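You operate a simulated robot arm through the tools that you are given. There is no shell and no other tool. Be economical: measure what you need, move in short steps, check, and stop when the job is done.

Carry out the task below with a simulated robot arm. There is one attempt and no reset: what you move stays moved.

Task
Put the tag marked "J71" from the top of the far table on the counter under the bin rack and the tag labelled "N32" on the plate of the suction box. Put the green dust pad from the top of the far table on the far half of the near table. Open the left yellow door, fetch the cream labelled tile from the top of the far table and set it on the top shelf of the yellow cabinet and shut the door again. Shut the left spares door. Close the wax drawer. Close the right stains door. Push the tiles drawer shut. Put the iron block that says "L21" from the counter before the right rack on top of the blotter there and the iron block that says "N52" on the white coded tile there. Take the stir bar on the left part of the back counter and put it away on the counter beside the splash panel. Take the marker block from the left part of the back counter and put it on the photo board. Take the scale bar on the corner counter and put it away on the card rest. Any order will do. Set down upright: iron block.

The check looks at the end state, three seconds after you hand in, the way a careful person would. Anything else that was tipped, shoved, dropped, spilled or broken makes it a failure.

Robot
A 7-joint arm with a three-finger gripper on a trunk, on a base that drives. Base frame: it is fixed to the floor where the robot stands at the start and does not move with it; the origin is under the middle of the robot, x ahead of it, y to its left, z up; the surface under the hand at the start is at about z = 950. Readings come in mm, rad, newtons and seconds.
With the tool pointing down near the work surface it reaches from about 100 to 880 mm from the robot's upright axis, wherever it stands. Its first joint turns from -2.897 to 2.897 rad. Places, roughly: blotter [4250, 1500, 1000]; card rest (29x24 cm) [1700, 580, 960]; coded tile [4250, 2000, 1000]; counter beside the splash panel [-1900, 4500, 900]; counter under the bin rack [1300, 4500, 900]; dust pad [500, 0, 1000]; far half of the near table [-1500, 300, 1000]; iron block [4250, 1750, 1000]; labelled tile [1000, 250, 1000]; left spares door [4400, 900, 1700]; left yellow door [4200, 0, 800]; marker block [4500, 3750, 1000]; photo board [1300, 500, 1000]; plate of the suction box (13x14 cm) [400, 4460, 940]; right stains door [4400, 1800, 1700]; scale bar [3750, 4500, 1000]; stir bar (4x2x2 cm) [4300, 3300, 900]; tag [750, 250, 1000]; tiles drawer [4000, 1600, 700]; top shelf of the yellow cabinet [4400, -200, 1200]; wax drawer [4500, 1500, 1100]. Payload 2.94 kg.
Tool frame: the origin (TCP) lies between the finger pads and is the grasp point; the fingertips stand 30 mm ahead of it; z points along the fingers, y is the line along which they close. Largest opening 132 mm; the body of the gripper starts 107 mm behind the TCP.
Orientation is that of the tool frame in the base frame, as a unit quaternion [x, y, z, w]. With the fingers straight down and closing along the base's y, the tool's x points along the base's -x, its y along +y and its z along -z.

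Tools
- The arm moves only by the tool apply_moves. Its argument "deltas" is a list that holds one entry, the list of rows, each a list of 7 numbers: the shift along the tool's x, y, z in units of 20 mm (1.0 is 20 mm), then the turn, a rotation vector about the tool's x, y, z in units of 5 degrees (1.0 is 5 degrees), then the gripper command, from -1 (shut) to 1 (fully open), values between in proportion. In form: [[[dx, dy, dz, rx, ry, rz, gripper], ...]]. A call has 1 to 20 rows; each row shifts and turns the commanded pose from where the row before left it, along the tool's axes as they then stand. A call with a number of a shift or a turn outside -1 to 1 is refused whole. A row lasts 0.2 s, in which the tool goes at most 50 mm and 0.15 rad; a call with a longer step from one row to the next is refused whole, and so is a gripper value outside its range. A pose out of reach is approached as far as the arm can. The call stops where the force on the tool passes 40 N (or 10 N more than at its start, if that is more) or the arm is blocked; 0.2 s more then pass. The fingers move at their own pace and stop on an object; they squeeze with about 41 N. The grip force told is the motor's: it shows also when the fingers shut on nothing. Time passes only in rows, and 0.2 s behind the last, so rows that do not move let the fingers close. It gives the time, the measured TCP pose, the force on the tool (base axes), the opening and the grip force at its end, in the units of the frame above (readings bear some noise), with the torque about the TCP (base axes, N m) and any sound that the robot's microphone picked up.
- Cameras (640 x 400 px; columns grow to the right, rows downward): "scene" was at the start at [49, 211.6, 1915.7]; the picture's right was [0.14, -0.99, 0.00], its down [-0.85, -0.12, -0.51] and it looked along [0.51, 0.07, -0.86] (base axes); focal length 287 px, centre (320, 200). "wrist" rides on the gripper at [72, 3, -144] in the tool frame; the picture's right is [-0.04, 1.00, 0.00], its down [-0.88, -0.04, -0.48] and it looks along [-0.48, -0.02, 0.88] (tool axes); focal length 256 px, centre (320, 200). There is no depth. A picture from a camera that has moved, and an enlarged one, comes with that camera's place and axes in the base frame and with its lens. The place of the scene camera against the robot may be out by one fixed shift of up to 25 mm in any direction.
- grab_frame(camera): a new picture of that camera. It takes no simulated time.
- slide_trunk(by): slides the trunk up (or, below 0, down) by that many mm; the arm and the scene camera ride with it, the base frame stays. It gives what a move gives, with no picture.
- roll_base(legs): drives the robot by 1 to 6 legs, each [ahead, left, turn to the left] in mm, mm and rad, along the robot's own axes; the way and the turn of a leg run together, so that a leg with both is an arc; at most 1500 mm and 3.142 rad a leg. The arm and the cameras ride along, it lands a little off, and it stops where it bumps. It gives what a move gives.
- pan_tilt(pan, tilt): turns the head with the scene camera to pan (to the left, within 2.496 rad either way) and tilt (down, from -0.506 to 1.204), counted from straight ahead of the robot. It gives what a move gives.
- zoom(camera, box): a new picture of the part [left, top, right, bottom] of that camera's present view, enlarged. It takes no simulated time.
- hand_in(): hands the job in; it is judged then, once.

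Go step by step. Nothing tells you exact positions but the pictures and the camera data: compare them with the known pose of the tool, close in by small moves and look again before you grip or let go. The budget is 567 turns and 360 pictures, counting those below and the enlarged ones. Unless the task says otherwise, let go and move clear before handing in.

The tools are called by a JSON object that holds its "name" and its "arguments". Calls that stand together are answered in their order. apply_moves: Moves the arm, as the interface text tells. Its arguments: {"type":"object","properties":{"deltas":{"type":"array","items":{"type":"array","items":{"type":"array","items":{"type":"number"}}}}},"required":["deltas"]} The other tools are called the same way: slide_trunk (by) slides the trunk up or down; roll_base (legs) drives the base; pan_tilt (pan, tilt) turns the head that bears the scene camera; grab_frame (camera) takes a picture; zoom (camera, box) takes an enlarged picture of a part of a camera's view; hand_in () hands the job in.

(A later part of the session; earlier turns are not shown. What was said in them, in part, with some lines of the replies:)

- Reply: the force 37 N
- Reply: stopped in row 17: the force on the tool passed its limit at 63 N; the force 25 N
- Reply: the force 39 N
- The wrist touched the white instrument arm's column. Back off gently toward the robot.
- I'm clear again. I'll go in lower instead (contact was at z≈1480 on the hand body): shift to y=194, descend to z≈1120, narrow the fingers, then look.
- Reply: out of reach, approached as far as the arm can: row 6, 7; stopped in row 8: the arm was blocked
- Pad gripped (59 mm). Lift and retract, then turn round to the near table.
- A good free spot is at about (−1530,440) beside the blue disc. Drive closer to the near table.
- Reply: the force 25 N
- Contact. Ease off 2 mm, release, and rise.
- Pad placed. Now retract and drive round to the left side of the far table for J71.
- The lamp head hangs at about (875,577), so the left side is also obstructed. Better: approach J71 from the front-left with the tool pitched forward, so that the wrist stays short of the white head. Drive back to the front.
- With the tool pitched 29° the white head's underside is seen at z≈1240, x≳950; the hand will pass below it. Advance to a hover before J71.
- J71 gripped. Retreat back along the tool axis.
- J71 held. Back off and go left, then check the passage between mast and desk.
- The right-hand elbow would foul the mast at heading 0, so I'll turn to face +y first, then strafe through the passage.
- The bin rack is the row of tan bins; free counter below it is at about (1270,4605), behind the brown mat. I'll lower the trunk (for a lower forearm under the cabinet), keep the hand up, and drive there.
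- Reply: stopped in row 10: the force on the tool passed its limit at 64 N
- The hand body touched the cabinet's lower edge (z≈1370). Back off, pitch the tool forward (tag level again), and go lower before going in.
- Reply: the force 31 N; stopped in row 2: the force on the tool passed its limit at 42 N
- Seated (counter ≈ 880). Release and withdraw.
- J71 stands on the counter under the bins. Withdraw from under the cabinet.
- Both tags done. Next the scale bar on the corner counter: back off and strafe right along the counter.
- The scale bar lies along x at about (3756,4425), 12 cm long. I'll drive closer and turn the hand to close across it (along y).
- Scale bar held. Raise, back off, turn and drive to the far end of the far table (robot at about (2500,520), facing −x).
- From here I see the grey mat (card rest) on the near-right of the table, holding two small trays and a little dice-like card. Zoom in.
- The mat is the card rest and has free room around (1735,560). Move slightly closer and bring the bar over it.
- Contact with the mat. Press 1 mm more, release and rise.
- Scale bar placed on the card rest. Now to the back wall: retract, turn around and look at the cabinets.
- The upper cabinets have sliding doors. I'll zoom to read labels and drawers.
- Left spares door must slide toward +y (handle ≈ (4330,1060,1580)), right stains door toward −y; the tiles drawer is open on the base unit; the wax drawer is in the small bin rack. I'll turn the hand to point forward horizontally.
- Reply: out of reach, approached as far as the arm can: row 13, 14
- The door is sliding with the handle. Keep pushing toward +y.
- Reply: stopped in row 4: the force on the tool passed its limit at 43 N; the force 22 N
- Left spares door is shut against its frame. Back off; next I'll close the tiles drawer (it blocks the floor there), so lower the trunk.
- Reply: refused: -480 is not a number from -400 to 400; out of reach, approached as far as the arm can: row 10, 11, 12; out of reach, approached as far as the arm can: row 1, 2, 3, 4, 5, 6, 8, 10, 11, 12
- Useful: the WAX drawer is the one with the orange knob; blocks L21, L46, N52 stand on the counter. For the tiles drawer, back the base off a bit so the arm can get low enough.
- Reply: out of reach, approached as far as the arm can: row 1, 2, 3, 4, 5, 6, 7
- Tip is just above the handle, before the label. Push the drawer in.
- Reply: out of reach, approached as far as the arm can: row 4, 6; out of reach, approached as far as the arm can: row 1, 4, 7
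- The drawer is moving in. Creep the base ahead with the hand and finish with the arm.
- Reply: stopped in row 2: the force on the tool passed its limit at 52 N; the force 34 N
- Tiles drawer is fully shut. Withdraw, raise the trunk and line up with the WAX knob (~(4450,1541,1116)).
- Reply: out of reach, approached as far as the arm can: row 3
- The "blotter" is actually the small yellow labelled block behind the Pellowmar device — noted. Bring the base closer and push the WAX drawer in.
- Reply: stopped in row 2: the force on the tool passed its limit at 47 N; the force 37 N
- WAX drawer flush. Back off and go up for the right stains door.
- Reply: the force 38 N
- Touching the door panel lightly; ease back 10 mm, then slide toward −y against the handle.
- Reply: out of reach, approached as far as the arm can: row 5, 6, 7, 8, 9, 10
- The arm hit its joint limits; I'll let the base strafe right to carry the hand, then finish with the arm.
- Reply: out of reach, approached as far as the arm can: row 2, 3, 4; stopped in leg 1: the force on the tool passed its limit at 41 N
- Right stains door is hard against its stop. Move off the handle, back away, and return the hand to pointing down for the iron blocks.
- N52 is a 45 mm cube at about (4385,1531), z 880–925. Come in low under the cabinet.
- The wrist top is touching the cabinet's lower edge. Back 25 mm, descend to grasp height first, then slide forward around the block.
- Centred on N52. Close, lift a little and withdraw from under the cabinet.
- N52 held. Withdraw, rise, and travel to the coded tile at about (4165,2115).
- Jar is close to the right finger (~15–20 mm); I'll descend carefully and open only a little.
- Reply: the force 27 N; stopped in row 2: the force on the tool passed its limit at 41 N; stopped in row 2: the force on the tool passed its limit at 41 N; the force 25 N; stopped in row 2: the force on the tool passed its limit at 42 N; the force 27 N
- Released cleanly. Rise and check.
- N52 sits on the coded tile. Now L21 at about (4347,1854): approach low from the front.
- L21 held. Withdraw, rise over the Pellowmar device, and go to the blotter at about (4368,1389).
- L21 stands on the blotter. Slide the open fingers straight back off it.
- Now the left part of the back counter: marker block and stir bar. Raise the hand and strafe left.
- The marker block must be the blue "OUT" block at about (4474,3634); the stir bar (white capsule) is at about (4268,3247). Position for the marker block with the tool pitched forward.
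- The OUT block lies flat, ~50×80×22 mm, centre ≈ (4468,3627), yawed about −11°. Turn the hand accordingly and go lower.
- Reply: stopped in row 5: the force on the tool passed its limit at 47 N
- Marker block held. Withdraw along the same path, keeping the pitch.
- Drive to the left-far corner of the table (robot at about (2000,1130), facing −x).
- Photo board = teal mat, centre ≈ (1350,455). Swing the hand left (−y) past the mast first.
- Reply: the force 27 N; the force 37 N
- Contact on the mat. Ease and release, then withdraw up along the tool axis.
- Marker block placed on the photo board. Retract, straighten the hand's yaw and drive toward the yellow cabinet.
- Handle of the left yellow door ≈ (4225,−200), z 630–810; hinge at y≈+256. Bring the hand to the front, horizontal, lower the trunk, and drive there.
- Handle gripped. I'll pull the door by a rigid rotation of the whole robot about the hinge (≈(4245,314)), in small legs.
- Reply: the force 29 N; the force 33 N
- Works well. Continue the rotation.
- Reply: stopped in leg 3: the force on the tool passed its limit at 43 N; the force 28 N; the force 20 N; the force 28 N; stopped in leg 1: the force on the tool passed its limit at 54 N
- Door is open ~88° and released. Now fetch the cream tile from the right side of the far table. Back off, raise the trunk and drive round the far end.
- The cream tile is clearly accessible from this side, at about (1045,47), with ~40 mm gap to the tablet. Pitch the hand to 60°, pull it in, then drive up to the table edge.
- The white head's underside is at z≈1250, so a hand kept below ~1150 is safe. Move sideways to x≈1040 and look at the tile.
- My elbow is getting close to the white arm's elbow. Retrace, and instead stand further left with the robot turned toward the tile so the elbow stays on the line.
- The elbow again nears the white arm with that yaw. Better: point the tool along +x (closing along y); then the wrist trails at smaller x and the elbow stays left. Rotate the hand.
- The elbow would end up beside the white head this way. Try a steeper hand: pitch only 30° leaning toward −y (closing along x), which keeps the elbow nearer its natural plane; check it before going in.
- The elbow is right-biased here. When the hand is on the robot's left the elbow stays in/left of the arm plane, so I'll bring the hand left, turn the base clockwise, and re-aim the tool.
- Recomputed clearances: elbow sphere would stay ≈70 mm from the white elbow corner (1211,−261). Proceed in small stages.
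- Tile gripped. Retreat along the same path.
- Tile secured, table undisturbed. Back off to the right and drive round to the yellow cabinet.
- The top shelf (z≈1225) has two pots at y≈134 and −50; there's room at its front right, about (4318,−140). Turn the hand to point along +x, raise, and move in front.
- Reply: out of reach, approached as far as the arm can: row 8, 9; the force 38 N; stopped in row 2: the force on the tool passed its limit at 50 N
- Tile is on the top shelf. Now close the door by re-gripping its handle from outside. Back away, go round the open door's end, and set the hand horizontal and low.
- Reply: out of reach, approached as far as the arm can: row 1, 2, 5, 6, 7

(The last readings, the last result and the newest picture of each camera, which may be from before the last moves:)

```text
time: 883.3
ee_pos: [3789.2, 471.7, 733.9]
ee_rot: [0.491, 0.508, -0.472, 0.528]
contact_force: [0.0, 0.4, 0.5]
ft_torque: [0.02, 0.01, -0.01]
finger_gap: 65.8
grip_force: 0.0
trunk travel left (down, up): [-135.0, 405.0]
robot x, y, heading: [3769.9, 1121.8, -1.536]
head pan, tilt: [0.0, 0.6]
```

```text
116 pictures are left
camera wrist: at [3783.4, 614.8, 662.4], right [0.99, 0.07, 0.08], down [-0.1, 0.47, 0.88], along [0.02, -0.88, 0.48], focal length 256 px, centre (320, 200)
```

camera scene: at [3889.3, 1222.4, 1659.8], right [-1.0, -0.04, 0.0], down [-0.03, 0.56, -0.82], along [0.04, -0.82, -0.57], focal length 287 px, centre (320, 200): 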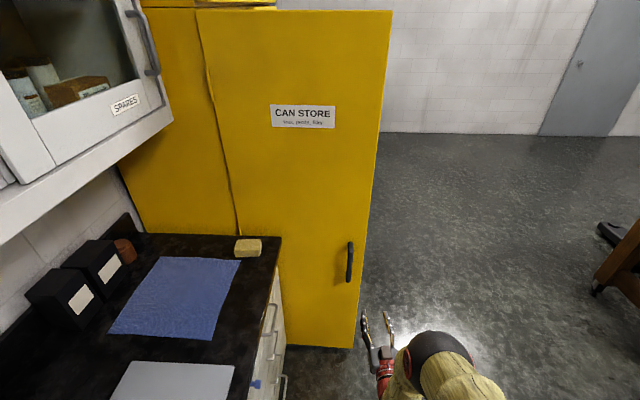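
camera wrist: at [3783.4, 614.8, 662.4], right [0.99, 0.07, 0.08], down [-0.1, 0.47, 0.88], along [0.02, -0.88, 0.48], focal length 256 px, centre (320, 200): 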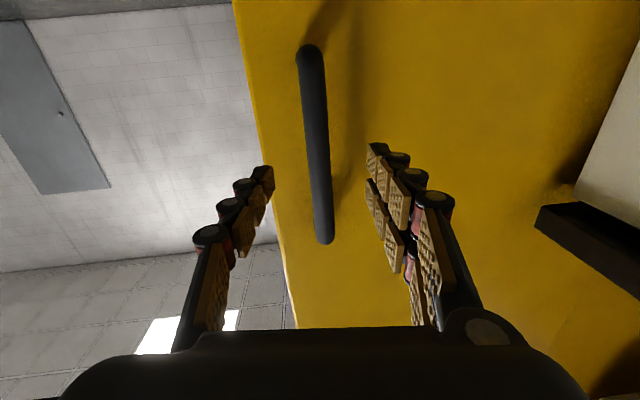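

{"name": "apply_moves", "arguments": {"deltas": [[[0, 0, 0.9, 0, 0, 0, 0], [0, 0, 0.9, 0, 0, 0, 0], [0, 0, 0.9, 0, 0, 0, 0], [0, 0, 0.9, 0, 0, 0, 0], [0, 0, 0.9, 0, 0, 0, 0]]]}}

{"name": "grab_frame", "arguments": {"camera": "wrist"}}

```text
time: 884.5
ee_pos: [3793.0, 382.0, 733.9]
ee_rot: [0.491, 0.508, -0.473, 0.526]
contact_force: [0.1, 0.5, -0.3]
ft_torque: [0.02, 0.0, -0.02]
finger_gap: 65.8
grip_force: 0.1
trunk travel left (down, up): [-135.0, 405.0]
robot x, y, heading: [3767.7, 1124.8, -1.537]
head pan, tilt: [0.0, 0.6]
```

```text
115 pictures are left
camera wrist: at [3788.7, 525.7, 661.9], right [0.99, 0.07, 0.08], down [-0.1, 0.47, 0.88], along [0.02, -0.88, 0.48], focal length 256 px, centre (320, 200)
```

wrist: 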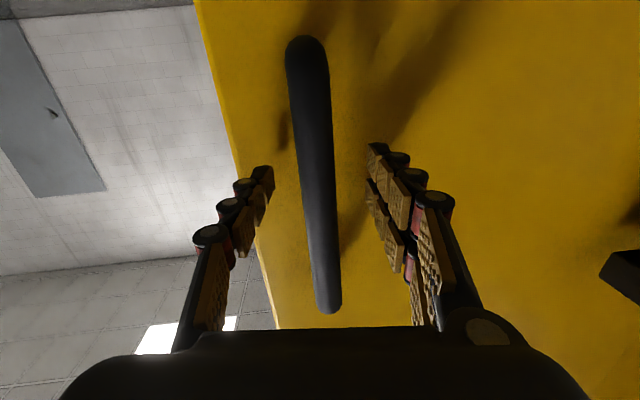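

{"name": "apply_moves", "arguments": {"deltas": [[[0, 0, 0.5, 0, 0, 0, 0], [0, 0, 0.3, 0, 0, 0, 0], [0, 0, 0, 0, 0, 0, -1], [0, 0, 0, 0, 0, 0, -1], [0, 0, 0, 0, 0, 0, -1], [0, 0, 0, 0, 0, 0, -1], [0, 0, 0, 0, 0, 0, -1]]]}}

```text
time: 886.1
ee_pos: [3793.9, 365.5, 733.2]
ee_rot: [0.491, 0.508, -0.473, 0.527]
contact_force: [-6.1, -0.1, 0.4]
ft_torque: [0.15, 0.72, -0.12]
finger_gap: 21.0
grip_force: 31.5
trunk travel left (down, up): [-135.0, 405.0]
robot x, y, heading: [3770.6, 1123.1, -1.535]
head pan, tilt: [0.0, 0.6]
```

Gripped. Rotate the robot counter-clockwise about the hinge to swing the door shut.

{"name": "roll_base", "arguments": {"legs": [[40.1, -71.8, 0.0873], [40.1, -71.8, 0.0873]]}}

{"name": "apply_moves", "arguments": {"deltas": [[[0, 0, 0, 0, 0, 0, -1]]]}}

```text
time: 887.9
ee_pos: [3787.9, 285.2, 734.5]
ee_rot: [0.447, 0.547, -0.429, 0.563]
contact_force: [-1.8, 3.6, 2.0]
ft_torque: [-0.09, 1.01, -0.06]
finger_gap: 20.9
grip_force: 41.3
trunk travel left (down, up): [-135.0, 405.0]
robot x, y, heading: [3641.8, 1028.0, -1.364]
head pan, tilt: [0.0, 0.6]
stopped in leg 2: the force on the tool passed its limit at 42 N (the readings are from after the stop); the commanded pose is now the measured one
```

```text
time: 888.3
ee_pos: [3788.6, 285.0, 733.8]
ee_rot: [0.448, 0.546, -0.428, 0.564]
contact_force: [-3.3, 4.2, 2.1]
ft_torque: [-0.61, 0.91, 0.07]
finger_gap: 20.5
grip_force: 41.5
trunk travel left (down, up): [-135.0, 405.0]
robot x, y, heading: [3639.5, 1026.3, -1.365]
head pan, tilt: [0.0, 0.6]
```

{"name": "roll_base", "arguments": {"legs": [[40.3, -71.6, 0.0873], [40.3, -71.6, 0.0873]]}}

{"name": "apply_moves", "arguments": {"deltas": [[[0, 0, 0, 0, 0, 0, -1]]]}}

{"name": "roll_base", "arguments": {"legs": [[40.3, -71.6, 0.0873], [40.3, -71.6, 0.0873]]}}

{"name": "apply_moves", "arguments": {"deltas": [[[0, 0, 0, 0, 0, 0, -1]]]}}

```text
time: 890.1
ee_pos: [3798.0, 202.2, 733.3]
ee_rot: [0.4, 0.582, -0.378, 0.599]
contact_force: [-18.7, -0.6, 0.0]
ft_torque: [-0.49, 0.72, 0.06]
finger_gap: 20.8
grip_force: 41.7
trunk travel left (down, up): [-135.0, 405.0]
robot x, y, heading: [3523.3, 906.1, -1.189]
head pan, tilt: [0.0, 0.6]
```

```text
time: 890.5
ee_pos: [3798.2, 201.7, 732.7]
ee_rot: [0.4, 0.582, -0.379, 0.598]
contact_force: [-4.1, 3.2, 2.3]
ft_torque: [-0.68, 0.91, 0.09]
finger_gap: 20.8
grip_force: 41.8
trunk travel left (down, up): [-135.0, 405.0]
robot x, y, heading: [3527.0, 903.3, -1.189]
head pan, tilt: [0.0, 0.6]
```

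```text
time: 892.2
ee_pos: [3823.4, 122.7, 733.4]
ee_rot: [0.348, 0.615, -0.325, 0.629]
contact_force: [-17.6, -6.5, 0.7]
ft_torque: [-0.6, 0.62, 0.05]
finger_gap: 20.8
grip_force: 41.6
trunk travel left (down, up): [-135.0, 405.0]
robot x, y, heading: [3429.6, 768.6, -1.019]
head pan, tilt: [0.0, 0.6]
```

```text
time: 892.6
ee_pos: [3824.2, 122.2, 733.3]
ee_rot: [0.348, 0.615, -0.326, 0.628]
contact_force: [-3.5, 0.4, 0.6]
ft_torque: [-0.72, 0.78, 0.09]
finger_gap: 20.8
grip_force: 41.1
trunk travel left (down, up): [-135.0, 405.0]
robot x, y, heading: [3432.7, 770.4, -1.016]
head pan, tilt: [0.0, 0.6]
```

Smooth. Continue.

{"name": "roll_base", "arguments": {"legs": [[40.3, -71.6, 0.0873], [40.3, -71.6, 0.0873], [40.3, -71.6, 0.0873]]}}

{"name": "apply_moves", "arguments": {"deltas": [[[0, 0, 0, 0, 0, 0, -1]]]}}

{"name": "roll_base", "arguments": {"legs": [[40.3, -71.6, 0.0873], [40.3, -71.6, 0.0873], [40.3, -71.6, 0.0873]]}}

{"name": "apply_moves", "arguments": {"deltas": [[[0, 0, 0, 0, 0, 0, -1]]]}}

```text
time: 895.0
ee_pos: [3886.9, 14.6, 733.0]
ee_rot: [0.265, 0.655, -0.242, 0.665]
contact_force: [4.4, -3.1, 0.3]
ft_torque: [-0.67, 0.48, -0.1]
finger_gap: 20.6
grip_force: 41.5
trunk travel left (down, up): [-135.0, 405.0]
robot x, y, heading: [3338.6, 544.9, -0.758]
head pan, tilt: [0.0, 0.6]
```

```text
time: 895.4
ee_pos: [3887.1, 14.7, 733.1]
ee_rot: [0.265, 0.655, -0.242, 0.665]
contact_force: [4.2, -3.7, -1.3]
ft_torque: [-0.7, 0.79, 0.01]
finger_gap: 20.8
grip_force: 41.8
trunk travel left (down, up): [-135.0, 405.0]
robot x, y, heading: [3342.8, 541.7, -0.757]
head pan, tilt: [0.0, 0.6]
```

```text
time: 897.9
ee_pos: [3976.6, -72.3, 733.4]
ee_rot: [0.177, 0.684, -0.152, 0.691]
contact_force: [15.2, 9.9, -2.6]
ft_torque: [-0.84, 0.4, -0.28]
finger_gap: 20.9
grip_force: 41.5
trunk travel left (down, up): [-135.0, 405.0]
robot x, y, heading: [3312.7, 297.5, -0.495]
head pan, tilt: [0.0, 0.6]
```

```text
time: 898.2
ee_pos: [3977.4, -72.4, 734.6]
ee_rot: [0.178, 0.684, -0.153, 0.691]
contact_force: [7.2, 0.2, -2.8]
ft_torque: [-0.93, 0.49, -0.01]
finger_gap: 20.4
grip_force: 41.1
trunk travel left (down, up): [-135.0, 405.0]
robot x, y, heading: [3315.7, 294.8, -0.498]
head pan, tilt: [0.0, 0.6]
```

{"name": "roll_base", "arguments": {"legs": [[40.3, -71.6, 0.0873], [40.3, -71.6, 0.0873], [40.3, -71.6, 0.0873]]}}

{"name": "apply_moves", "arguments": {"deltas": [[[0, 0, 0, 0, 0, 0, -1]]]}}

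{"name": "roll_base", "arguments": {"legs": [[40.3, -71.6, 0.0873], [40.3, -71.6, 0.0873]]}}

{"name": "apply_moves", "arguments": {"deltas": [[[0, 0, 0, 0, 0, 0, -1]]]}}

{"name": "grab_frame", "arguments": {"camera": "scene"}}

```text
time: 900.6
ee_pos: [4085.7, -127.4, 734.3]
ee_rot: [0.085, 0.701, -0.061, 0.705]
contact_force: [15.4, 25.0, -4.7]
ft_torque: [-1.01, 0.11, -0.54]
finger_gap: 20.6
grip_force: 41.9
trunk travel left (down, up): [-135.0, 405.0]
robot x, y, heading: [3350.6, 55.2, -0.238]
head pan, tilt: [0.0, 0.6]
```

```text
time: 901.0
ee_pos: [4086.9, -128.2, 734.1]
ee_rot: [0.085, 0.701, -0.059, 0.705]
contact_force: [6.6, 4.4, -4.1]
ft_torque: [-1.09, 0.24, -0.04]
finger_gap: 20.8
grip_force: 41.8
trunk travel left (down, up): [-135.0, 405.0]
robot x, y, heading: [3346.6, 52.2, -0.235]
head pan, tilt: [0.0, 0.6]
```

```text
time: 903.2
ee_pos: [4164.6, -148.4, 734.0]
ee_rot: [0.02, 0.706, 0.003, 0.708]
contact_force: [2.6, -0.3, -2.0]
ft_torque: [-0.98, 0.12, 0.07]
finger_gap: 20.4
grip_force: 41.7
trunk travel left (down, up): [-135.0, 405.0]
robot x, y, heading: [3407.1, -98.4, -0.063]
head pan, tilt: [0.0, 0.6]
stopped in leg 2: the force on the tool passed its limit at 42 N (the readings are from after the stop); the commanded pose is now the measured one
```

```text
time: 903.6
ee_pos: [4165.8, -149.2, 733.4]
ee_rot: [0.022, 0.706, 0.004, 0.708]
contact_force: [3.1, 0.9, -2.0]
ft_torque: [-0.99, 0.07, 0.01]
finger_gap: 20.7
grip_force: 41.2
trunk travel left (down, up): [-135.0, 405.0]
robot x, y, heading: [3409.7, -100.8, -0.062]
head pan, tilt: [0.0, 0.6]
```

```text
114 pictures are left
camera scene: at [3489.7, 98.3, 1659.8], right [-0.06, -1.0, 0.0], down [-0.56, 0.03, -0.82], along [0.82, -0.05, -0.57], focal length 287 px, centre (320, 200)
```

scene: 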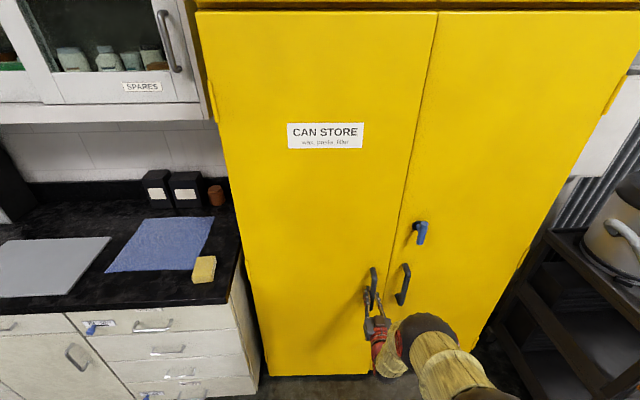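

{"name": "apply_moves", "arguments": {"deltas": [[[0, -0.05, 0.3, 0, 0, 0, -1], [0, -0.05, 0.3, 0, 0, 0, -1], [0, 0, 0.3, 0, 0, 0, -1], [0, 0, 0.3, 0, 0, 0, -1], [0, 0, 0.3, 0, 0, 0, -1]]]}}

{"name": "zoom", "arguments": {"camera": "scene", "box": [340, 0, 500, 380]}}

```text
time: 904.7
ee_pos: [4183.9, -151.7, 733.4]
ee_rot: [0.022, 0.706, 0.003, 0.708]
contact_force: [-14.1, 1.3, 10.5]
ft_torque: [-0.75, -0.02, 0.46]
finger_gap: 20.6
grip_force: 41.4
trunk travel left (down, up): [-135.0, 405.0]
robot x, y, heading: [3405.8, -95.6, -0.064]
head pan, tilt: [0.0, 0.6]
stopped in row 5: the force on the tool passed its limit at 50 N (the readings are from after the stop); the commanded pose is now the measured one
```

```text
1.05 times, centred on (420, 190) of scene (not enlarged: the box is as wide or as high as the picture)
camera zoom: at [3486.2, 98.4, 1660.1], right [-0.06, -1.0, 0.0], down [-0.56, 0.03, -0.83], along [0.82, -0.05, -0.56], focal length 302 px, centre (215, 210)
```

zoom: 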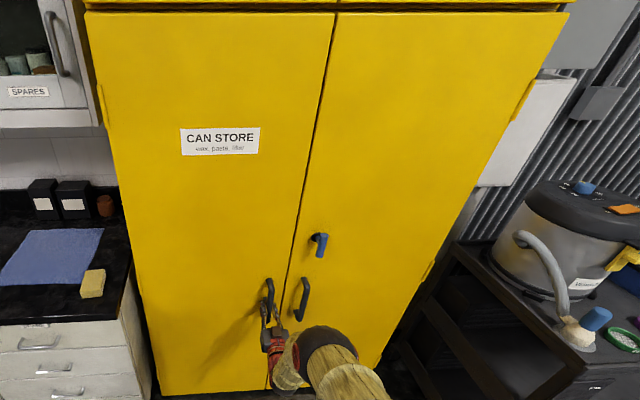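

Door is shut against its stop. Release and back away; then fetch the stir bar.

{"name": "apply_moves", "arguments": {"deltas": [[[0, 0, -0.03, 0, 0, 0, -1], [0, 0, 0, 0, 0, 0, 0], [0, 0, 0, 0, 0, 0, 0], [0, 0, 0, 0, 0, 0, 0], [0, 0, -1, 0, 0, 0, 0], [0, 0, -1, 0, 0, 0, 0], [0, 0, -1, 0, 0, 0, 0], [0, 0, -1, 0, 0, 0, 0]]]}}

{"name": "roll_base", "arguments": {"legs": [[-250, 0, 0.06]]}}

{"name": "slide_trunk", "arguments": {"by": 400}}

{"name": "grab_frame", "arguments": {"camera": "scene"}}

```text
time: 906.5
ee_pos: [4105.1, -148.5, 732.1]
ee_rot: [0.021, 0.707, 0.004, 0.706]
contact_force: [0.1, 0.7, 0.4]
ft_torque: [0.0, -0.01, 0.01]
finger_gap: 66.3
grip_force: 0.2
trunk travel left (down, up): [-135.0, 405.0]
robot x, y, heading: [3407.5, -98.4, -0.059]
head pan, tilt: [0.0, 0.6]
```

```text
time: 908.3
ee_pos: [3853.8, -100.6, 732.2]
ee_rot: [0.001, 0.708, 0.023, 0.706]
contact_force: [0.4, -0.5, -0.8]
ft_torque: [0.03, 0.01, -0.02]
finger_gap: 66.3
grip_force: 0.1
trunk travel left (down, up): [-135.0, 405.0]
robot x, y, heading: [3155.7, -89.4, -0.003]
head pan, tilt: [0.0, 0.6]
```

```text
time: 912.1
ee_pos: [3854.0, -101.0, 1132.3]
ee_rot: [0.002, 0.708, 0.022, 0.706]
contact_force: [0.3, -0.3, 0.3]
ft_torque: [0.0, 0.02, 0.02]
finger_gap: 66.0
grip_force: 0.0
trunk travel left (down, up): [-535.0, 5.0]
robot x, y, heading: [3155.6, -90.7, -0.007]
head pan, tilt: [0.0, 0.6]
```

```text
112 pictures are left
camera scene: at [3225.0, 109.9, 2059.7], right [0.0, -1.0, 0.0], down [-0.57, 0.0, -0.82], along [0.82, 0.0, -0.57], focal length 287 px, centre (320, 200)
```

scene: 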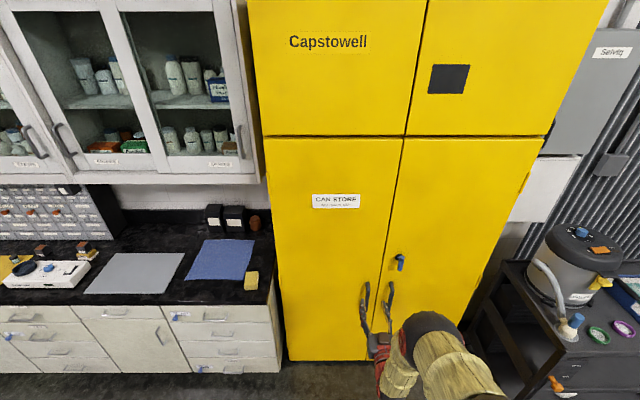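

Yellow door closed. Now return the hand to vertical and drive to the stir bar at about (4268,3247).

{"name": "apply_moves", "arguments": {"deltas": [[[0, 0, 0, 0, 1, 0, 0], [0, 0, 0, 0, 1, 0, 0], [0, 0, 0, 0, 1, 0, 0], [0, 0, 0, 0, 1, 0, 0], [0, 0, 0, 0, 1, 0, 0], [0, 0, 0, 0, 1, 0, 0], [0, 0, 0, 0, 1, 0, 0], [0, 0, 0, 0, 1, 0, 0], [0, 0, 0, 0, 1, 0, 0], [0, 0, 0, 0, 1, 0, 0], [0, 0, 0, 0, 1, 0, 0], [0, 0, 0, 0, 1, 0, 0], [0, 0, 0, 0, 1, 0, 0], [0, 0, 0, 0, 1, 0, 0], [0, 0, 0, 0, 1, 0, 0], [0, 0, 0, 0, 1, 0, 0], [0, 0, 0, 0, 1, 0, 0], [0, 0, 0, 0, 1, 0, 0]]]}}

{"name": "apply_moves", "arguments": {"deltas": [[[1, 0, -1, 0, 0, 0, 0], [1, 0, -1, 0, 0, 0, 0], [1, 0, -1, 0, 0, 0, 0], [1, 0, -1, 0, 0, 0, 0], [1, 0, -1, 0, 0, 0, 0], [1, 0, -1, 0, 0, 0, 0], [1, 0, -1, 0, 0, 0, 0], [1, 0, 0, 0, 0, 0, 0], [1, 0, 0, 0, 0, 0, 0]]]}}

{"name": "roll_base", "arguments": {"legs": [[0, 1450, 0], [0, 1450, 0], [0, 440, 0]]}}

{"name": "roll_base", "arguments": {"legs": [[380, 0, 0]]}}

{"name": "grab_frame", "arguments": {"camera": "wrist"}}

```text
time: 916.0
ee_pos: [3854.0, -85.8, 1131.7]
ee_rot: [-0.019, 0.993, 0.037, 0.112]
contact_force: [-0.7, -0.8, -0.5]
ft_torque: [-0.02, 0.0, 0.01]
finger_gap: 66.0
grip_force: 0.1
out of reach, approached as far as the arm can: row 14, 15, 16, 18
trunk travel left (down, up): [-535.0, 5.0]
robot x, y, heading: [3153.0, -91.5, -0.008]
head pan, tilt: [0.0, 0.6]
```

```text
time: 918.0
ee_pos: [3646.3, -105.0, 1227.0]
ee_rot: [-0.019, 0.993, 0.038, 0.112]
contact_force: [-0.5, 0.9, -0.1]
ft_torque: [-0.03, -0.01, 0.03]
finger_gap: 65.8
grip_force: 0.1
trunk travel left (down, up): [-535.0, 5.0]
robot x, y, heading: [3155.6, -88.6, -0.005]
head pan, tilt: [0.0, 0.6]
```

```text
time: 934.2
ee_pos: [3577.2, 3238.9, 1226.8]
ee_rot: [-0.033, 0.992, 0.038, 0.111]
contact_force: [0.6, 1.0, 0.0]
ft_torque: [-0.04, 0.01, 0.01]
finger_gap: 65.9
grip_force: 0.0
trunk travel left (down, up): [-535.0, 5.0]
robot x, y, heading: [3086.1, 3238.5, 0.026]
head pan, tilt: [0.0, 0.6]
```

```text
time: 936.6
ee_pos: [3966.3, 3245.3, 1226.6]
ee_rot: [-0.031, 0.993, 0.04, 0.111]
contact_force: [0.4, 0.2, -0.7]
ft_torque: [0.01, 0.04, -0.02]
finger_gap: 65.9
grip_force: 0.1
trunk travel left (down, up): [-535.0, 5.0]
robot x, y, heading: [3471.5, 3245.8, 0.024]
head pan, tilt: [0.0, 0.6]
```

```text
111 pictures are left
camera wrist: at [3865.0, 3231.5, 1350.7], right [-0.03, 1.0, 0.08], down [0.75, -0.03, 0.66], along [0.66, 0.08, -0.75], focal length 256 px, centre (320, 200)
```

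wrist: 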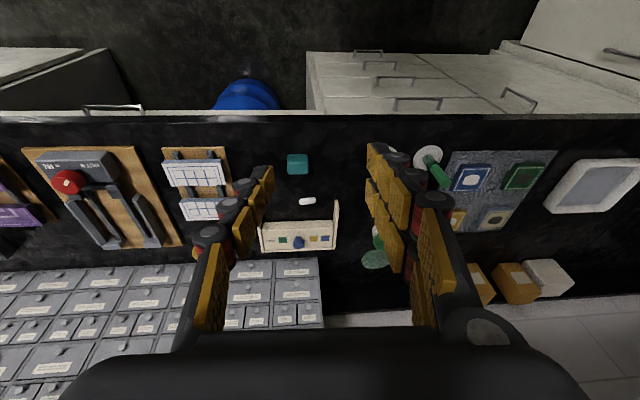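

{"name": "apply_moves", "arguments": {"deltas": [[[0, 0, 0, 0.31, 0.85, 0.24, 0], [0, 0, 0, 0.31, 0.85, 0.24, 0], [0, 0, 0, 0.31, 0.85, 0.24, 0], [0, 0, 0, 0, 0, 1, 0], [0, 0, 0, 0, 0, 1, 0], [0, 0, 0, 0, 0, 1, 0], [0, 0, 0, 0, 0, 1, 0], [0, 0, 0, 0, 0, 1, 0], [0, 0, 0, 0, 0, 1, 0], [0, 0, 0, 0, 0, 1, 0], [0, 0, 0, 0, 0, 1, 0], [0, 0, 0, 0, 0, 1, 0], [0, 0, 0, 0, 0, 1, 0], [0, 0, 0, 0, 0, 1, 0], [0, 0, 0, 0, 0, 1, 0], [0, 0, 0, 0, 0, 1, 0], [0, 0, 0, 0, 0, 1, 0], [0, 0, 0, 0, 0, 1, 0], [0, 0, 0, 0, 0, 1, 0]]]}}

{"name": "roll_base", "arguments": {"legs": [[150, 0, -0.024]]}}

{"name": "grab_frame", "arguments": {"camera": "wrist"}}

```text
time: 940.6
ee_pos: [3929.8, 3224.5, 1155.6]
ee_rot: [0.626, 0.776, 0.069, 0.04]
contact_force: [-0.4, 0.4, 0.1]
ft_torque: [0.01, 0.04, 0.01]
finger_gap: 65.7
grip_force: 0.0
out of reach, approached as far as the arm can: row 1, 2, 3, 6, 7, 8, 9, 10, 11, 12, 15, 18
trunk travel left (down, up): [-535.0, 5.0]
robot x, y, heading: [3475.0, 3245.4, 0.019]
head pan, tilt: [0.0, 0.6]
```

```text
time: 942.0
ee_pos: [4078.7, 3214.0, 1155.2]
ee_rot: [0.634, 0.769, 0.069, 0.041]
contact_force: [1.5, 0.4, -0.3]
ft_torque: [-0.02, 0.06, -0.04]
finger_gap: 66.0
grip_force: 0.0
trunk travel left (down, up): [-535.0, 5.0]
robot x, y, heading: [3619.9, 3247.3, -0.001]
head pan, tilt: [0.0, 0.6]
```

```text
110 pictures are left
camera wrist: at [4046.3, 3276.9, 1299.4], right [0.98, 0.14, 0.16], down [0.06, -0.9, 0.44], along [0.2, -0.42, -0.88], focal length 256 px, centre (320, 200)
```

wrist: 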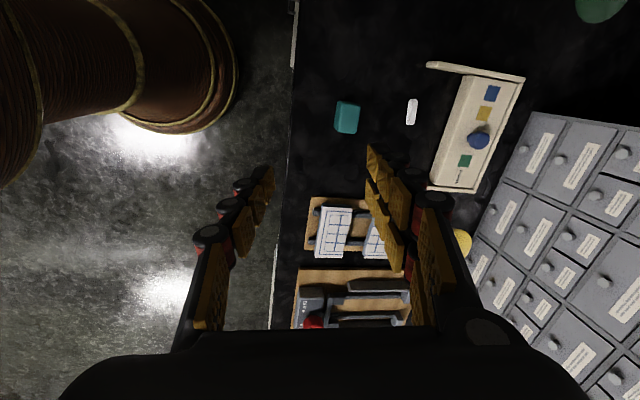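

The wrist seems to be near a joint limit; move the hand forward-left to a more neutral place while correcting the tilt.

{"name": "apply_moves", "arguments": {"deltas": [[[0.5, 1, 0, 0.3, 0, 0, 0], [0.5, 1, 0, 0.3, 0, 0, 0], [0.5, 1, 0, 0.3, 0, 0, 0], [0, 1, 0, 0.3, 0, 0, 0], [0, 1, 0, 0.3, 0, 0, 0], [0, 1, 0, 0.3, -0.3, 0.2, 0]]]}}

{"name": "grab_frame", "arguments": {"camera": "scene"}}

```text
time: 943.4
ee_pos: [4142.2, 3235.9, 1117.3]
ee_rot: [0.646, 0.762, -0.014, 0.047]
contact_force: [0.8, -0.2, -0.4]
ft_torque: [-0.04, 0.0, 0.0]
finger_gap: 65.9
grip_force: 0.1
out of reach, approached as far as the arm can: row 1, 2, 3, 4, 5
trunk travel left (down, up): [-535.0, 5.0]
robot x, y, heading: [3618.3, 3244.4, -0.003]
head pan, tilt: [0.0, 0.6]
```

```text
109 pictures are left
camera scene: at [3691.6, 3448.8, 2059.7], right [-0.01, -1.0, 0.0], down [-0.57, 0.0, -0.82], along [0.82, 0.0, -0.57], focal length 287 px, centre (320, 200)
```

scene: 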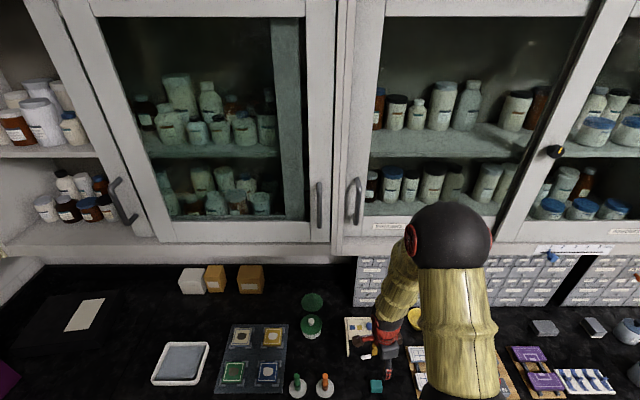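

{"name": "apply_moves", "arguments": {"deltas": [[[0.3, 0.5, 0, 0.2, 0.5, 0, 0], [0.3, 0.5, 0, 0.2, 0.5, 0, 0], [0, 0.5, 0.5, 0, 0, 0, 0], [0, 0.5, 0.5, 0, 0, 0, 0]]]}}

{"name": "grab_frame", "arguments": {"camera": "wrist"}}

```text
time: 944.4
ee_pos: [4177.4, 3255.7, 1097.7]
ee_rot: [0.647, 0.763, 0.0, 0.003]
contact_force: [-0.1, 0.3, -0.5]
ft_torque: [-0.01, 0.01, -0.01]
finger_gap: 66.0
grip_force: 0.0
trunk travel left (down, up): [-535.0, 5.0]
robot x, y, heading: [3618.3, 3245.8, -0.006]
head pan, tilt: [0.0, 0.6]
```

```text
108 pictures are left
camera wrist: at [4168.9, 3326.2, 1240.9], right [0.99, 0.12, 0.0], down [0.1, -0.87, 0.48], along [0.06, -0.47, -0.88], focal length 256 px, centre (320, 200)
```

wrist: 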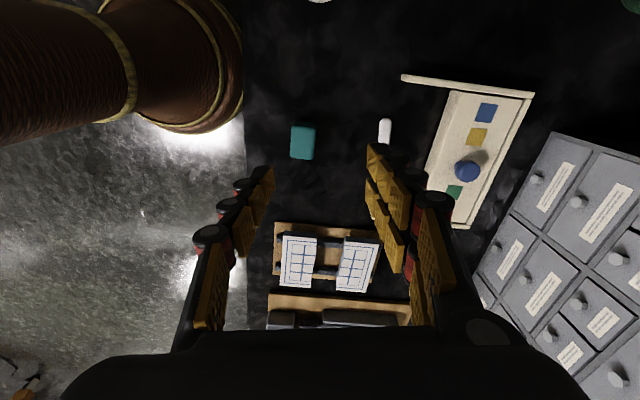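

{"name": "apply_moves", "arguments": {"deltas": [[[-0.1, 0.9, 0.3, 0, 0, 0, -0.2], [-0.1, 0.9, 0.5, 0, 0, 0, -0.2], [-0.1, 0.9, 0.8, 0, 0, 0, -0.2], [-0.1, 0.9, 0.8, 0, 0, 0, -0.2], [-0.1, 0.9, 0.8, 0, 0, 0, -0.2], [0, 0, 0.8, 0, 0, 0, -0.2], [0, 0, 0.8, 0, 0, 0, -0.2], [0, 0, 0.5, 0, 0, 0, -0.2]]]}}

{"name": "grab_frame", "arguments": {"camera": "wrist"}}

```text
time: 946.2
ee_pos: [4268.8, 3258.9, 989.2]
ee_rot: [0.647, 0.763, 0.0, 0.002]
contact_force: [0.4, -0.5, 0.3]
ft_torque: [0.02, 0.02, 0.03]
finger_gap: 53.0
grip_force: 0.0
trunk travel left (down, up): [-535.0, 5.0]
robot x, y, heading: [3622.9, 3249.9, -0.007]
head pan, tilt: [0.0, 0.6]
```

```text
107 pictures are left
camera wrist: at [4259.1, 3331.2, 1133.7], right [0.99, 0.12, 0.0], down [0.1, -0.87, 0.48], along [0.06, -0.47, -0.88], focal length 256 px, centre (320, 200)
```

wrist: 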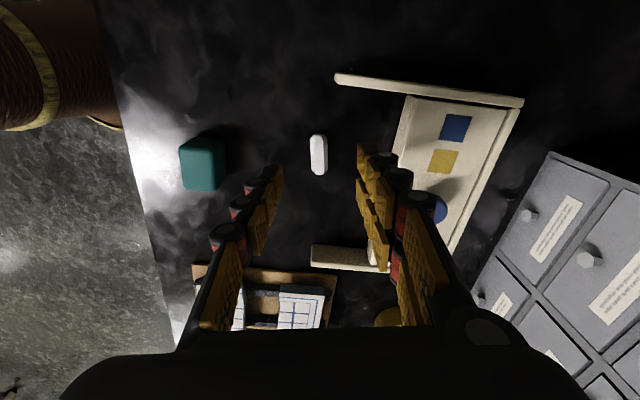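

{"name": "apply_moves", "arguments": {"deltas": [[[-0.4, 0, 0.9, 0, 0, 0, -0.3], [0, 0, 0.9, 0, 0, 0, -0.3], [0, 0, 0.9, 0, 0, 0, -0.3], [0, 0, 0.8, 0, 0, 0, -0.3], [0, 0, 0, 0, 0, 0, -0.3]]]}}

{"name": "grab_frame", "arguments": {"camera": "wrist"}}

```text
time: 947.4
ee_pos: [4271.7, 3251.9, 921.4]
ee_rot: [0.646, 0.763, 0.0, 0.003]
contact_force: [-0.7, -0.3, 0.5]
ft_torque: [-0.01, -0.03, -0.01]
finger_gap: 46.5
grip_force: 0.0
trunk travel left (down, up): [-535.0, 5.0]
robot x, y, heading: [3622.4, 3249.3, -0.006]
head pan, tilt: [0.0, 0.6]
```

```text
106 pictures are left
camera wrist: at [4261.6, 3324.2, 1065.2], right [0.99, 0.12, 0.0], down [0.1, -0.87, 0.48], along [0.06, -0.47, -0.88], focal length 256 px, centre (320, 200)
```

wrist: 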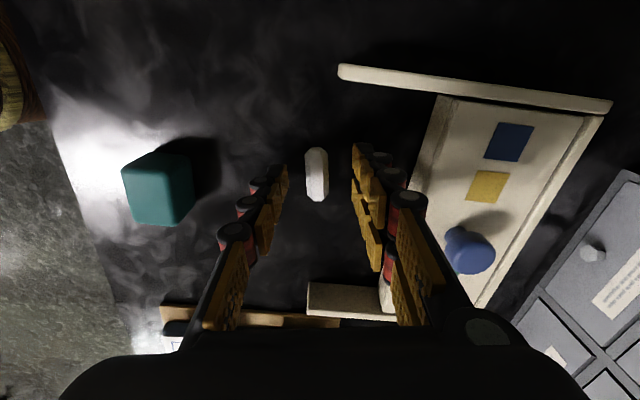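

{"name": "apply_moves", "arguments": {"deltas": [[[0, 0, 0.45, 0, 0, 0, -0.3], [0, 0, 0, 0, 0, 0, -1], [0, 0, 0, 0, 0, 0, -1], [0, 0, 0, 0, 0, 0, -1], [0, 0, 0, 0, 0, 0, -1], [0, 0, 0, 0, 0, 0, -1]]]}}

{"name": "apply_moves", "arguments": {"deltas": [[[0, 0, -0.5, 0, 0, 0, -1], [0, 0, -1, 0, 0, 0, -1], [0, 0, -1, 0, 0, 0, -1], [0, 0, -1, 0, 0, 0, -1], [0, 0, -1, 0, 0, 0, -1], [0, 0, -1, 0, 0, 0, -1], [0, -1, -1, 0, 0, 0, -1], [0, -1, -1, 0, 0, 0, -1], [0, -1, -1, 0, 0, 0, -1], [0, -1, -1, 0, 0, 0, -1], [0, -1, -1, 0, 0, 0, -1]]]}}

{"name": "grab_frame", "arguments": {"camera": "wrist"}}

```text
time: 948.8
ee_pos: [4271.5, 3252.4, 912.5]
ee_rot: [0.647, 0.763, 0.0, 0.002]
contact_force: [-0.4, 0.2, 0.1]
ft_torque: [0.0, -0.02, 0.01]
finger_gap: 14.8
grip_force: 40.9
trunk travel left (down, up): [-535.0, 5.0]
robot x, y, heading: [3618.1, 3245.6, -0.005]
head pan, tilt: [0.0, 0.6]
```

```text
time: 951.2
ee_pos: [4169.5, 3236.2, 1120.9]
ee_rot: [0.647, 0.763, 0.0, 0.002]
contact_force: [-0.8, -1.5, 0.8]
ft_torque: [0.01, -0.02, -0.01]
finger_gap: 14.5
grip_force: 41.4
trunk travel left (down, up): [-535.0, 5.0]
robot x, y, heading: [3621.9, 3242.9, -0.007]
head pan, tilt: [0.0, 0.6]
```

```text
105 pictures are left
camera wrist: at [4160.8, 3308.4, 1265.2], right [0.99, 0.12, 0.0], down [0.1, -0.87, 0.48], along [0.06, -0.47, -0.88], focal length 256 px, centre (320, 200)
```

wrist: 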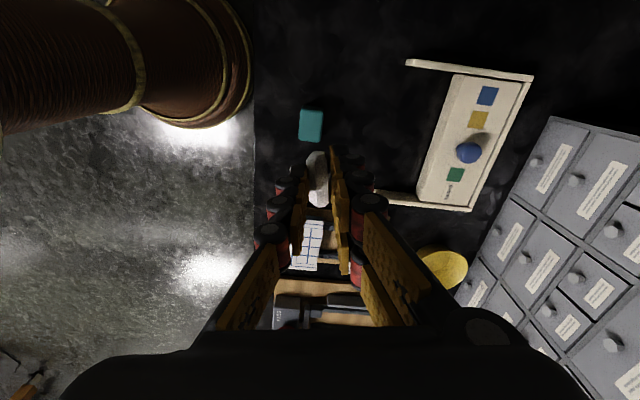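

Stir bar held. Drive along the corridor to the counter at (−1900,4500).

{"name": "roll_base", "arguments": {"legs": [[-400, 0, 0], [0, 0, 1.575], [200, 0, 0]]}}

{"name": "roll_base", "arguments": {"legs": [[0, 1450, 0], [0, 1450, 0]]}}

```text
time: 958.8
ee_pos: [3218.6, 4005.9, 1119.6]
ee_rot: [-0.087, 0.996, 0.001, 0.001]
contact_force: [-0.7, 0.1, -0.4]
ft_torque: [-0.03, -0.03, -0.03]
finger_gap: 14.7
grip_force: 40.9
trunk travel left (down, up): [-535.0, 5.0]
robot x, y, heading: [3215.7, 3454.3, 1.58]
head pan, tilt: [0.0, 0.6]
```

```text
time: 972.9
ee_pos: [302.0, 4011.3, 1121.5]
ee_rot: [-0.084, 0.997, 0.002, 0.002]
contact_force: [-0.6, 0.2, -0.2]
ft_torque: [0.0, -0.02, -0.03]
finger_gap: 14.8
grip_force: 41.4
trunk travel left (down, up): [-535.0, 5.0]
robot x, y, heading: [293.1, 3454.8, 1.566]
head pan, tilt: [0.0, 0.6]
```

{"name": "roll_base", "arguments": {"legs": [[0, 1450, 0], [0, 650, 0]]}}

{"name": "pan_tilt", "arguments": {"pan": 0.2, "tilt": 0.6}}

{"name": "grab_frame", "arguments": {"camera": "scene"}}

{"name": "grab_frame", "arguments": {"camera": "wrist"}}

```text
time: 983.3
ee_pos: [-1755.1, 4109.1, 1120.2]
ee_rot: [-0.047, 0.999, 0.002, 0.001]
contact_force: [0.4, -0.7, -0.4]
ft_torque: [-0.03, 0.02, -0.03]
finger_gap: 15.0
grip_force: 41.0
trunk travel left (down, up): [-535.0, 5.0]
robot x, y, heading: [-1795.3, 3557.7, 1.5]
head pan, tilt: [0.0, 0.6]
```

```text
time: 984.0
ee_pos: [-1754.5, 4107.4, 1121.1]
ee_rot: [-0.048, 0.999, 0.002, 0.002]
contact_force: [-0.9, 0.0, -0.2]
ft_torque: [-0.01, -0.02, -0.01]
finger_gap: 15.0
grip_force: 41.2
trunk travel left (down, up): [-535.0, 5.0]
robot x, y, heading: [-1805.6, 3561.5, 1.496]
head pan, tilt: [0.201, 0.6]
```

```text
104 pictures are left
camera scene: at [-1992.7, 3642.2, 2059.8], right [0.99, 0.13, 0.0], down [0.07, -0.56, -0.82], along [-0.11, 0.82, -0.57], focal length 287 px, centre (320, 200)
```

scene: 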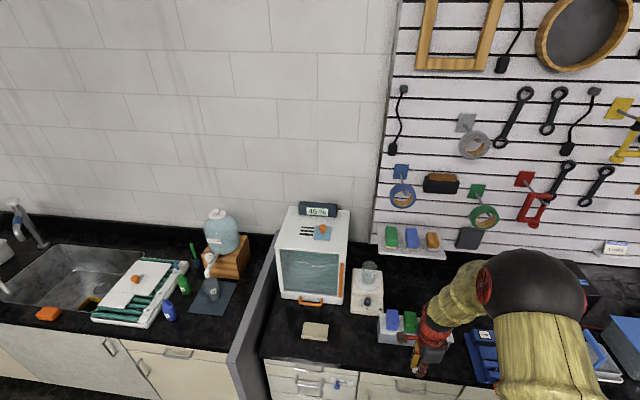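

```text
103 pictures are left
camera wrist: at [-1827.6, 4103.7, 1264.7], right [-0.05, 1.0, 0.0], down [0.88, 0.04, 0.48], along [0.48, 0.03, -0.88], focal length 256 px, centre (320, 200)
```

wrist: 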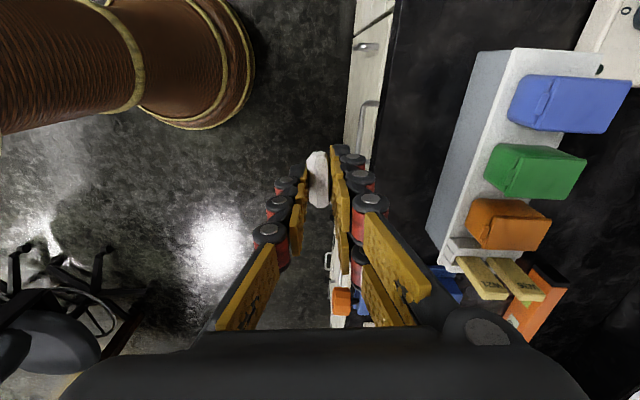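

Splash panel is the grey upright at x≈−2360; there's free counter right of it at about (−1955,4330). Move there.

{"name": "roll_base", "arguments": {"legs": [[0, 185, 0.07], [205, 0, 0]]}}

{"name": "grab_frame", "arguments": {"camera": "wrist"}}

{"name": "grab_frame", "arguments": {"camera": "scene"}}

```text
time: 986.7
ee_pos: [-1972.5, 4320.6, 1120.3]
ee_rot: [-0.082, 0.997, 0.002, 0.002]
contact_force: [-0.1, 0.1, 0.0]
ft_torque: [-0.04, -0.01, 0.01]
finger_gap: 14.9
grip_force: 40.4
trunk travel left (down, up): [-535.0, 5.0]
robot x, y, heading: [-1985.3, 3763.0, 1.573]
head pan, tilt: [0.201, 0.6]
```

```text
102 pictures are left
camera wrist: at [-2045.3, 4310.8, 1264.0], right [-0.12, 0.99, 0.0], down [0.87, 0.11, 0.48], along [0.47, 0.06, -0.88], focal length 256 px, centre (320, 200)
```

wrist: 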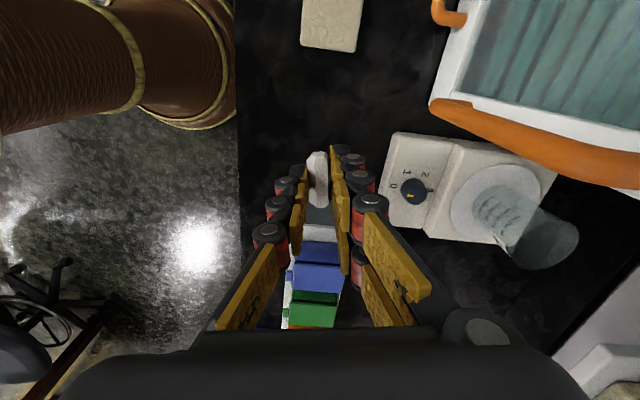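

```text
101 pictures are left
camera scene: at [-2177.7, 3839.4, 2059.7], right [0.98, 0.2, 0.0], down [0.11, -0.56, -0.82], along [-0.16, 0.81, -0.57], focal length 287 px, centre (320, 200)
```

scene: 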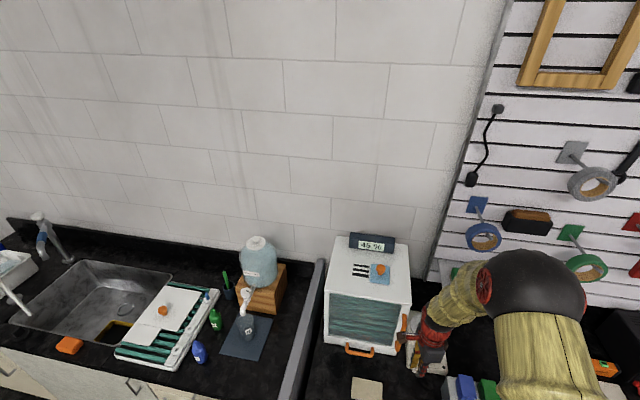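

{"name": "apply_moves", "arguments": {"deltas": [[[0, 0, 1, 0, 0, 0, -1], [0, 0, 1, 0, 0, 0, -1], [0, 0, 1, 0, 0, 0, -1], [0, 0, 1, 0, 0, 0, -1], [0, 0, 1, 0, 0, 0, -1], [0, 0, 1, 0, 0, 0, -1], [0, 0, 1, 0, 0, 0, -1], [0, 0, 1, 0, 0, 0, -1], [0, 0, 1, 0, 0, 0, -1], [0, 0, 0.3, 0, 0, 0, -1], [0, 0, 0, 0, 0, 0, -1]]]}}

{"name": "grab_frame", "arguments": {"camera": "wrist"}}

```text
time: 989.1
ee_pos: [-1972.5, 4319.3, 935.2]
ee_rot: [-0.082, 0.997, 0.002, 0.002]
contact_force: [0.0, 0.1, -0.4]
ft_torque: [-0.01, 0.02, -0.01]
finger_gap: 15.1
grip_force: 41.1
trunk travel left (down, up): [-535.0, 5.0]
robot x, y, heading: [-1983.1, 3767.3, 1.57]
head pan, tilt: [0.201, 0.6]
```

```text
100 pictures are left
camera wrist: at [-2044.5, 4309.1, 1078.8], right [-0.12, 0.99, 0.0], down [0.87, 0.1, 0.48], along [0.47, 0.06, -0.88], focal length 256 px, centre (320, 200)
```

wrist: 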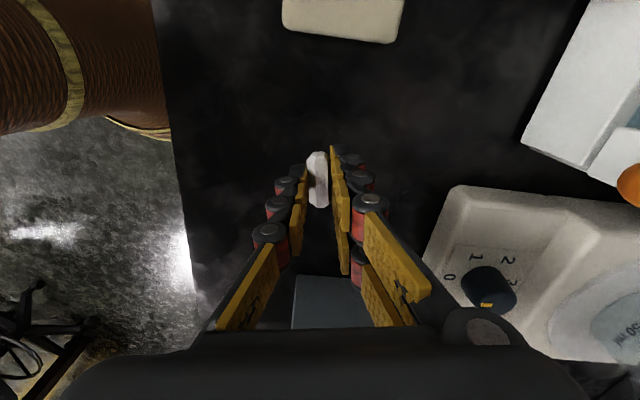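

{"name": "apply_moves", "arguments": {"deltas": [[[0, 0, 0.4, 0, 0, 0, -1], [0, 0, 0.3, 0, 0, 0, -1], [0, 0, 0.2, 0, 0, 0, -1], [0, 0, 0, 0, 0, 0, -1]]]}}

{"name": "apply_moves", "arguments": {"deltas": [[[0, 0, 0.12, 0, 0, 0, -1], [0, 0, 0, 0, 0, 0, -1]]]}}

{"name": "apply_moves", "arguments": {"deltas": [[[0, 0, 0.1, 0, 0, 0, -1], [0, 0, 0, 0, 0, 0, -1]]]}}

```text
time: 990.1
ee_pos: [-1971.2, 4319.0, 917.7]
ee_rot: [-0.081, 0.997, 0.002, 0.001]
contact_force: [0.0, 0.4, -0.9]
ft_torque: [0.02, 0.01, 0.02]
finger_gap: 14.9
grip_force: 41.2
trunk travel left (down, up): [-535.0, 5.0]
robot x, y, heading: [-1983.4, 3767.7, 1.569]
head pan, tilt: [0.201, 0.6]
```

```text
time: 990.7
ee_pos: [-1971.1, 4320.4, 913.8]
ee_rot: [-0.082, 0.997, 0.001, 0.001]
contact_force: [-0.9, 0.2, -1.0]
ft_torque: [-0.01, -0.02, -0.01]
finger_gap: 15.0
grip_force: 41.0
trunk travel left (down, up): [-535.0, 5.0]
robot x, y, heading: [-1979.6, 3770.1, 1.571]
head pan, tilt: [0.201, 0.6]
```

```text
time: 991.3
ee_pos: [-1972.2, 4318.5, 912.6]
ee_rot: [-0.082, 0.997, 0.001, 0.001]
contact_force: [0.6, 0.3, -0.6]
ft_torque: [0.02, 0.0, -0.01]
finger_gap: 14.9
grip_force: 40.7
trunk travel left (down, up): [-535.0, 5.0]
robot x, y, heading: [-1982.1, 3766.7, 1.567]
head pan, tilt: [0.201, 0.6]
```

{"name": "apply_moves", "arguments": {"deltas": [[[0, 0, 0.08, 0, 0, 0, -1], [0, 0, 0, 0, 0, 0, -1]]]}}

{"name": "apply_moves", "arguments": {"deltas": [[[0, 0, 0.06, 0, 0, 0, -1], [0, 0, 0, 0, 0, 0, -1]]]}}

```text
time: 991.9
ee_pos: [-1973.1, 4319.7, 911.2]
ee_rot: [-0.082, 0.997, 0.001, 0.002]
contact_force: [-0.5, -0.9, 3.8]
ft_torque: [-0.01, -0.02, 0.0]
finger_gap: 15.0
grip_force: 41.3
trunk travel left (down, up): [-535.0, 5.0]
robot x, y, heading: [-1983.9, 3764.3, 1.564]
head pan, tilt: [0.201, 0.6]
```

```text
time: 992.5
ee_pos: [-1972.7, 4319.4, 910.8]
ee_rot: [-0.081, 0.997, 0.003, 0.002]
contact_force: [1.8, -1.5, 15.7]
ft_torque: [-0.11, -0.14, -0.01]
finger_gap: 14.6
grip_force: 41.0
trunk travel left (down, up): [-535.0, 5.0]
robot x, y, heading: [-1983.5, 3763.4, 1.57]
head pan, tilt: [0.201, 0.6]
```

Contact. Release gently and rise.

{"name": "apply_moves", "arguments": {"deltas": [[[0, 0, -0.05, 0, 0, 0, -1], [0, 0, 0, 0, 0, 0, -0.7], [0, 0, 0, 0, 0, 0, -0.5], [0, 0, 0, 0, 0, 0, -0.3], [0, 0, 0, 0, 0, 0, -0.3], [0, 0, -0.5, 0, 0, 0, -0.3], [0, 0, -1, 0, 0, 0, -0.3], [0, 0, -1, 0, 0, 0, -0.3], [0, 0, -1, 0, 0, 0, -0.3], [0, 0, -1, 0, 0, 0, -0.3], [0, 0, -1, 0, 0, 0, -0.3], [0, 0, -1, 0, 0, 0, -0.3], [0, 0, -1, 0, 0, 0, -0.3], [0, 0, -1, 0, 0, 0, -0.3], [0, 0, -1, 0, 0, 0, -0.3]]]}}

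{"name": "grab_frame", "arguments": {"camera": "wrist"}}

```text
time: 995.7
ee_pos: [-1973.3, 4317.3, 1100.5]
ee_rot: [-0.082, 0.997, 0.002, 0.001]
contact_force: [0.0, -0.2, 0.7]
ft_torque: [0.02, -0.01, -0.03]
finger_gap: 46.3
grip_force: 0.1
trunk travel left (down, up): [-535.0, 5.0]
robot x, y, heading: [-1984.3, 3769.9, 1.567]
head pan, tilt: [0.201, 0.6]
```

```text
99 pictures are left
camera wrist: at [-2045.2, 4307.7, 1244.5], right [-0.12, 0.99, 0.0], down [0.87, 0.1, 0.48], along [0.47, 0.06, -0.88], focal length 256 px, centre (320, 200)
```

wrist: 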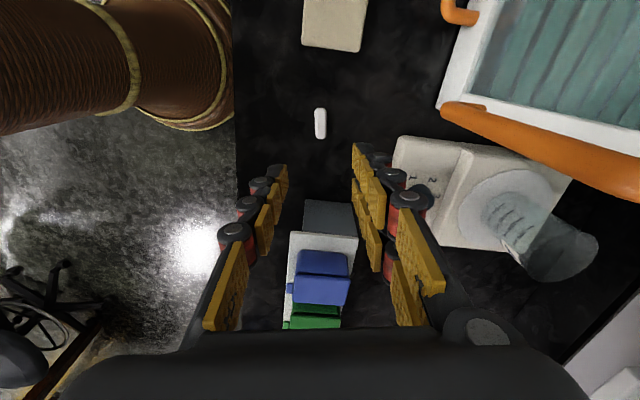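

All placed. A quick look toward the tags on the left counter for verification before handing in.

{"name": "apply_moves", "arguments": {"deltas": [[[0, -1, -1, 0, 0, 0, -0.3], [0, -1, -1, 0, 0, 0, -0.3], [0, -1, -1, 0, 0, 0, -0.3], [0, -1, -1, 0, 0, 0, -0.3], [0, -1, 0, 0, 0, 0, -0.3], [0, -1, 0, 0, 0, 0, -0.3]]]}}

{"name": "roll_base", "arguments": {"legs": [[-350, 0, 0], [0, -1300, 0]]}}

{"name": "pan_tilt", "arguments": {"pan": -0.9, "tilt": 0.5}}

{"name": "zoom", "arguments": {"camera": "scene", "box": [250, 120, 490, 270]}}

```text
time: 997.1
ee_pos: [-1953.0, 4198.5, 1180.6]
ee_rot: [-0.083, 0.997, 0.003, 0.002]
contact_force: [-0.2, 0.6, 0.3]
ft_torque: [0.0, -0.01, 0.0]
finger_gap: 46.0
grip_force: 0.0
trunk travel left (down, up): [-535.0, 5.0]
robot x, y, heading: [-1978.8, 3769.1, 1.571]
head pan, tilt: [0.201, 0.6]
```

```text
time: 1005.5
ee_pos: [-645.9, 3850.9, 1180.9]
ee_rot: [-0.084, 0.996, 0.003, 0.001]
contact_force: [-0.3, -0.3, 0.3]
ft_torque: [-0.01, 0.01, 0.0]
finger_gap: 46.2
grip_force: 0.0
trunk travel left (down, up): [-535.0, 5.0]
robot x, y, heading: [-668.5, 3422.6, 1.569]
head pan, tilt: [0.201, 0.6]
```

```text
time: 1006.9
ee_pos: [-644.9, 3851.1, 1180.6]
ee_rot: [-0.084, 0.996, 0.002, 0.002]
contact_force: [-0.4, -0.3, 0.3]
ft_torque: [-0.01, 0.02, 0.01]
finger_gap: 46.3
grip_force: 0.1
trunk travel left (down, up): [-535.0, 5.0]
robot x, y, heading: [-672.0, 3422.0, 1.57]
head pan, tilt: [-0.901, 0.499]
```

```text
2.67 times, centred on (370, 195) of scene
camera zoom: at [-779.1, 3458.3, 2068.9], right [0.62, -0.78, 0.0], down [-0.38, -0.3, -0.88], along [0.69, 0.55, -0.48], focal length 766 px, centre (187, 213)
```

zoom: 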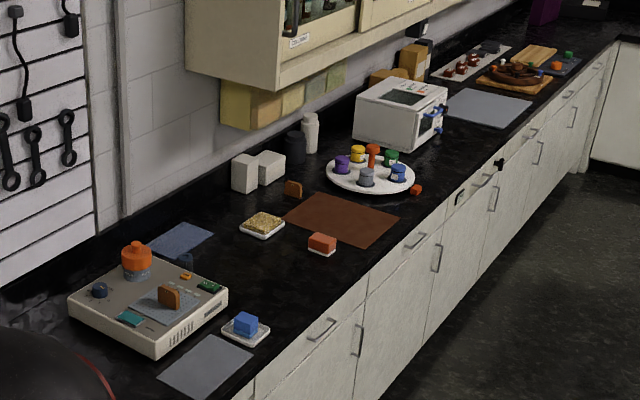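

Both tags stand where they belong (N32 on the plate, J71 on the counter under the bins), and everything else has been checked. Handing in.

{"name": "hand_in", "arguments": {}}

```text
The job is handed in.
```

The job is handed in with every item on the list done; the check itself gave no verdict back.

- **Placed:**
  - Tags: J71 is under the bin rack and N32 is on the suction box plate.
  - Green dust pad: on the half of the near table closest to the start position, which matches the coordinates given for the far half.
  - Cream tile: on the top shelf of the yellow cabinet.
  - Iron blocks: L21 is upright on the labelled blotter block and N52 is upright on the coded tile.
  - Stir bar: on the counter beside the splash panel.
  - Marker block: on the photo board. I took this to be the blue "OUT" block.
  - Scale bar: on the card rest.
- **Shut:** The yellow door, left spares door, wax drawer, right stains door and tiles drawer are all pressed to their stops.
- **Bumps:** Early on, the hand and then the forearm touched the white instrument arm over the far table. Later the hand and wrist brushed the undersides of two upper cabinets. Later pictures showed nothing moved.
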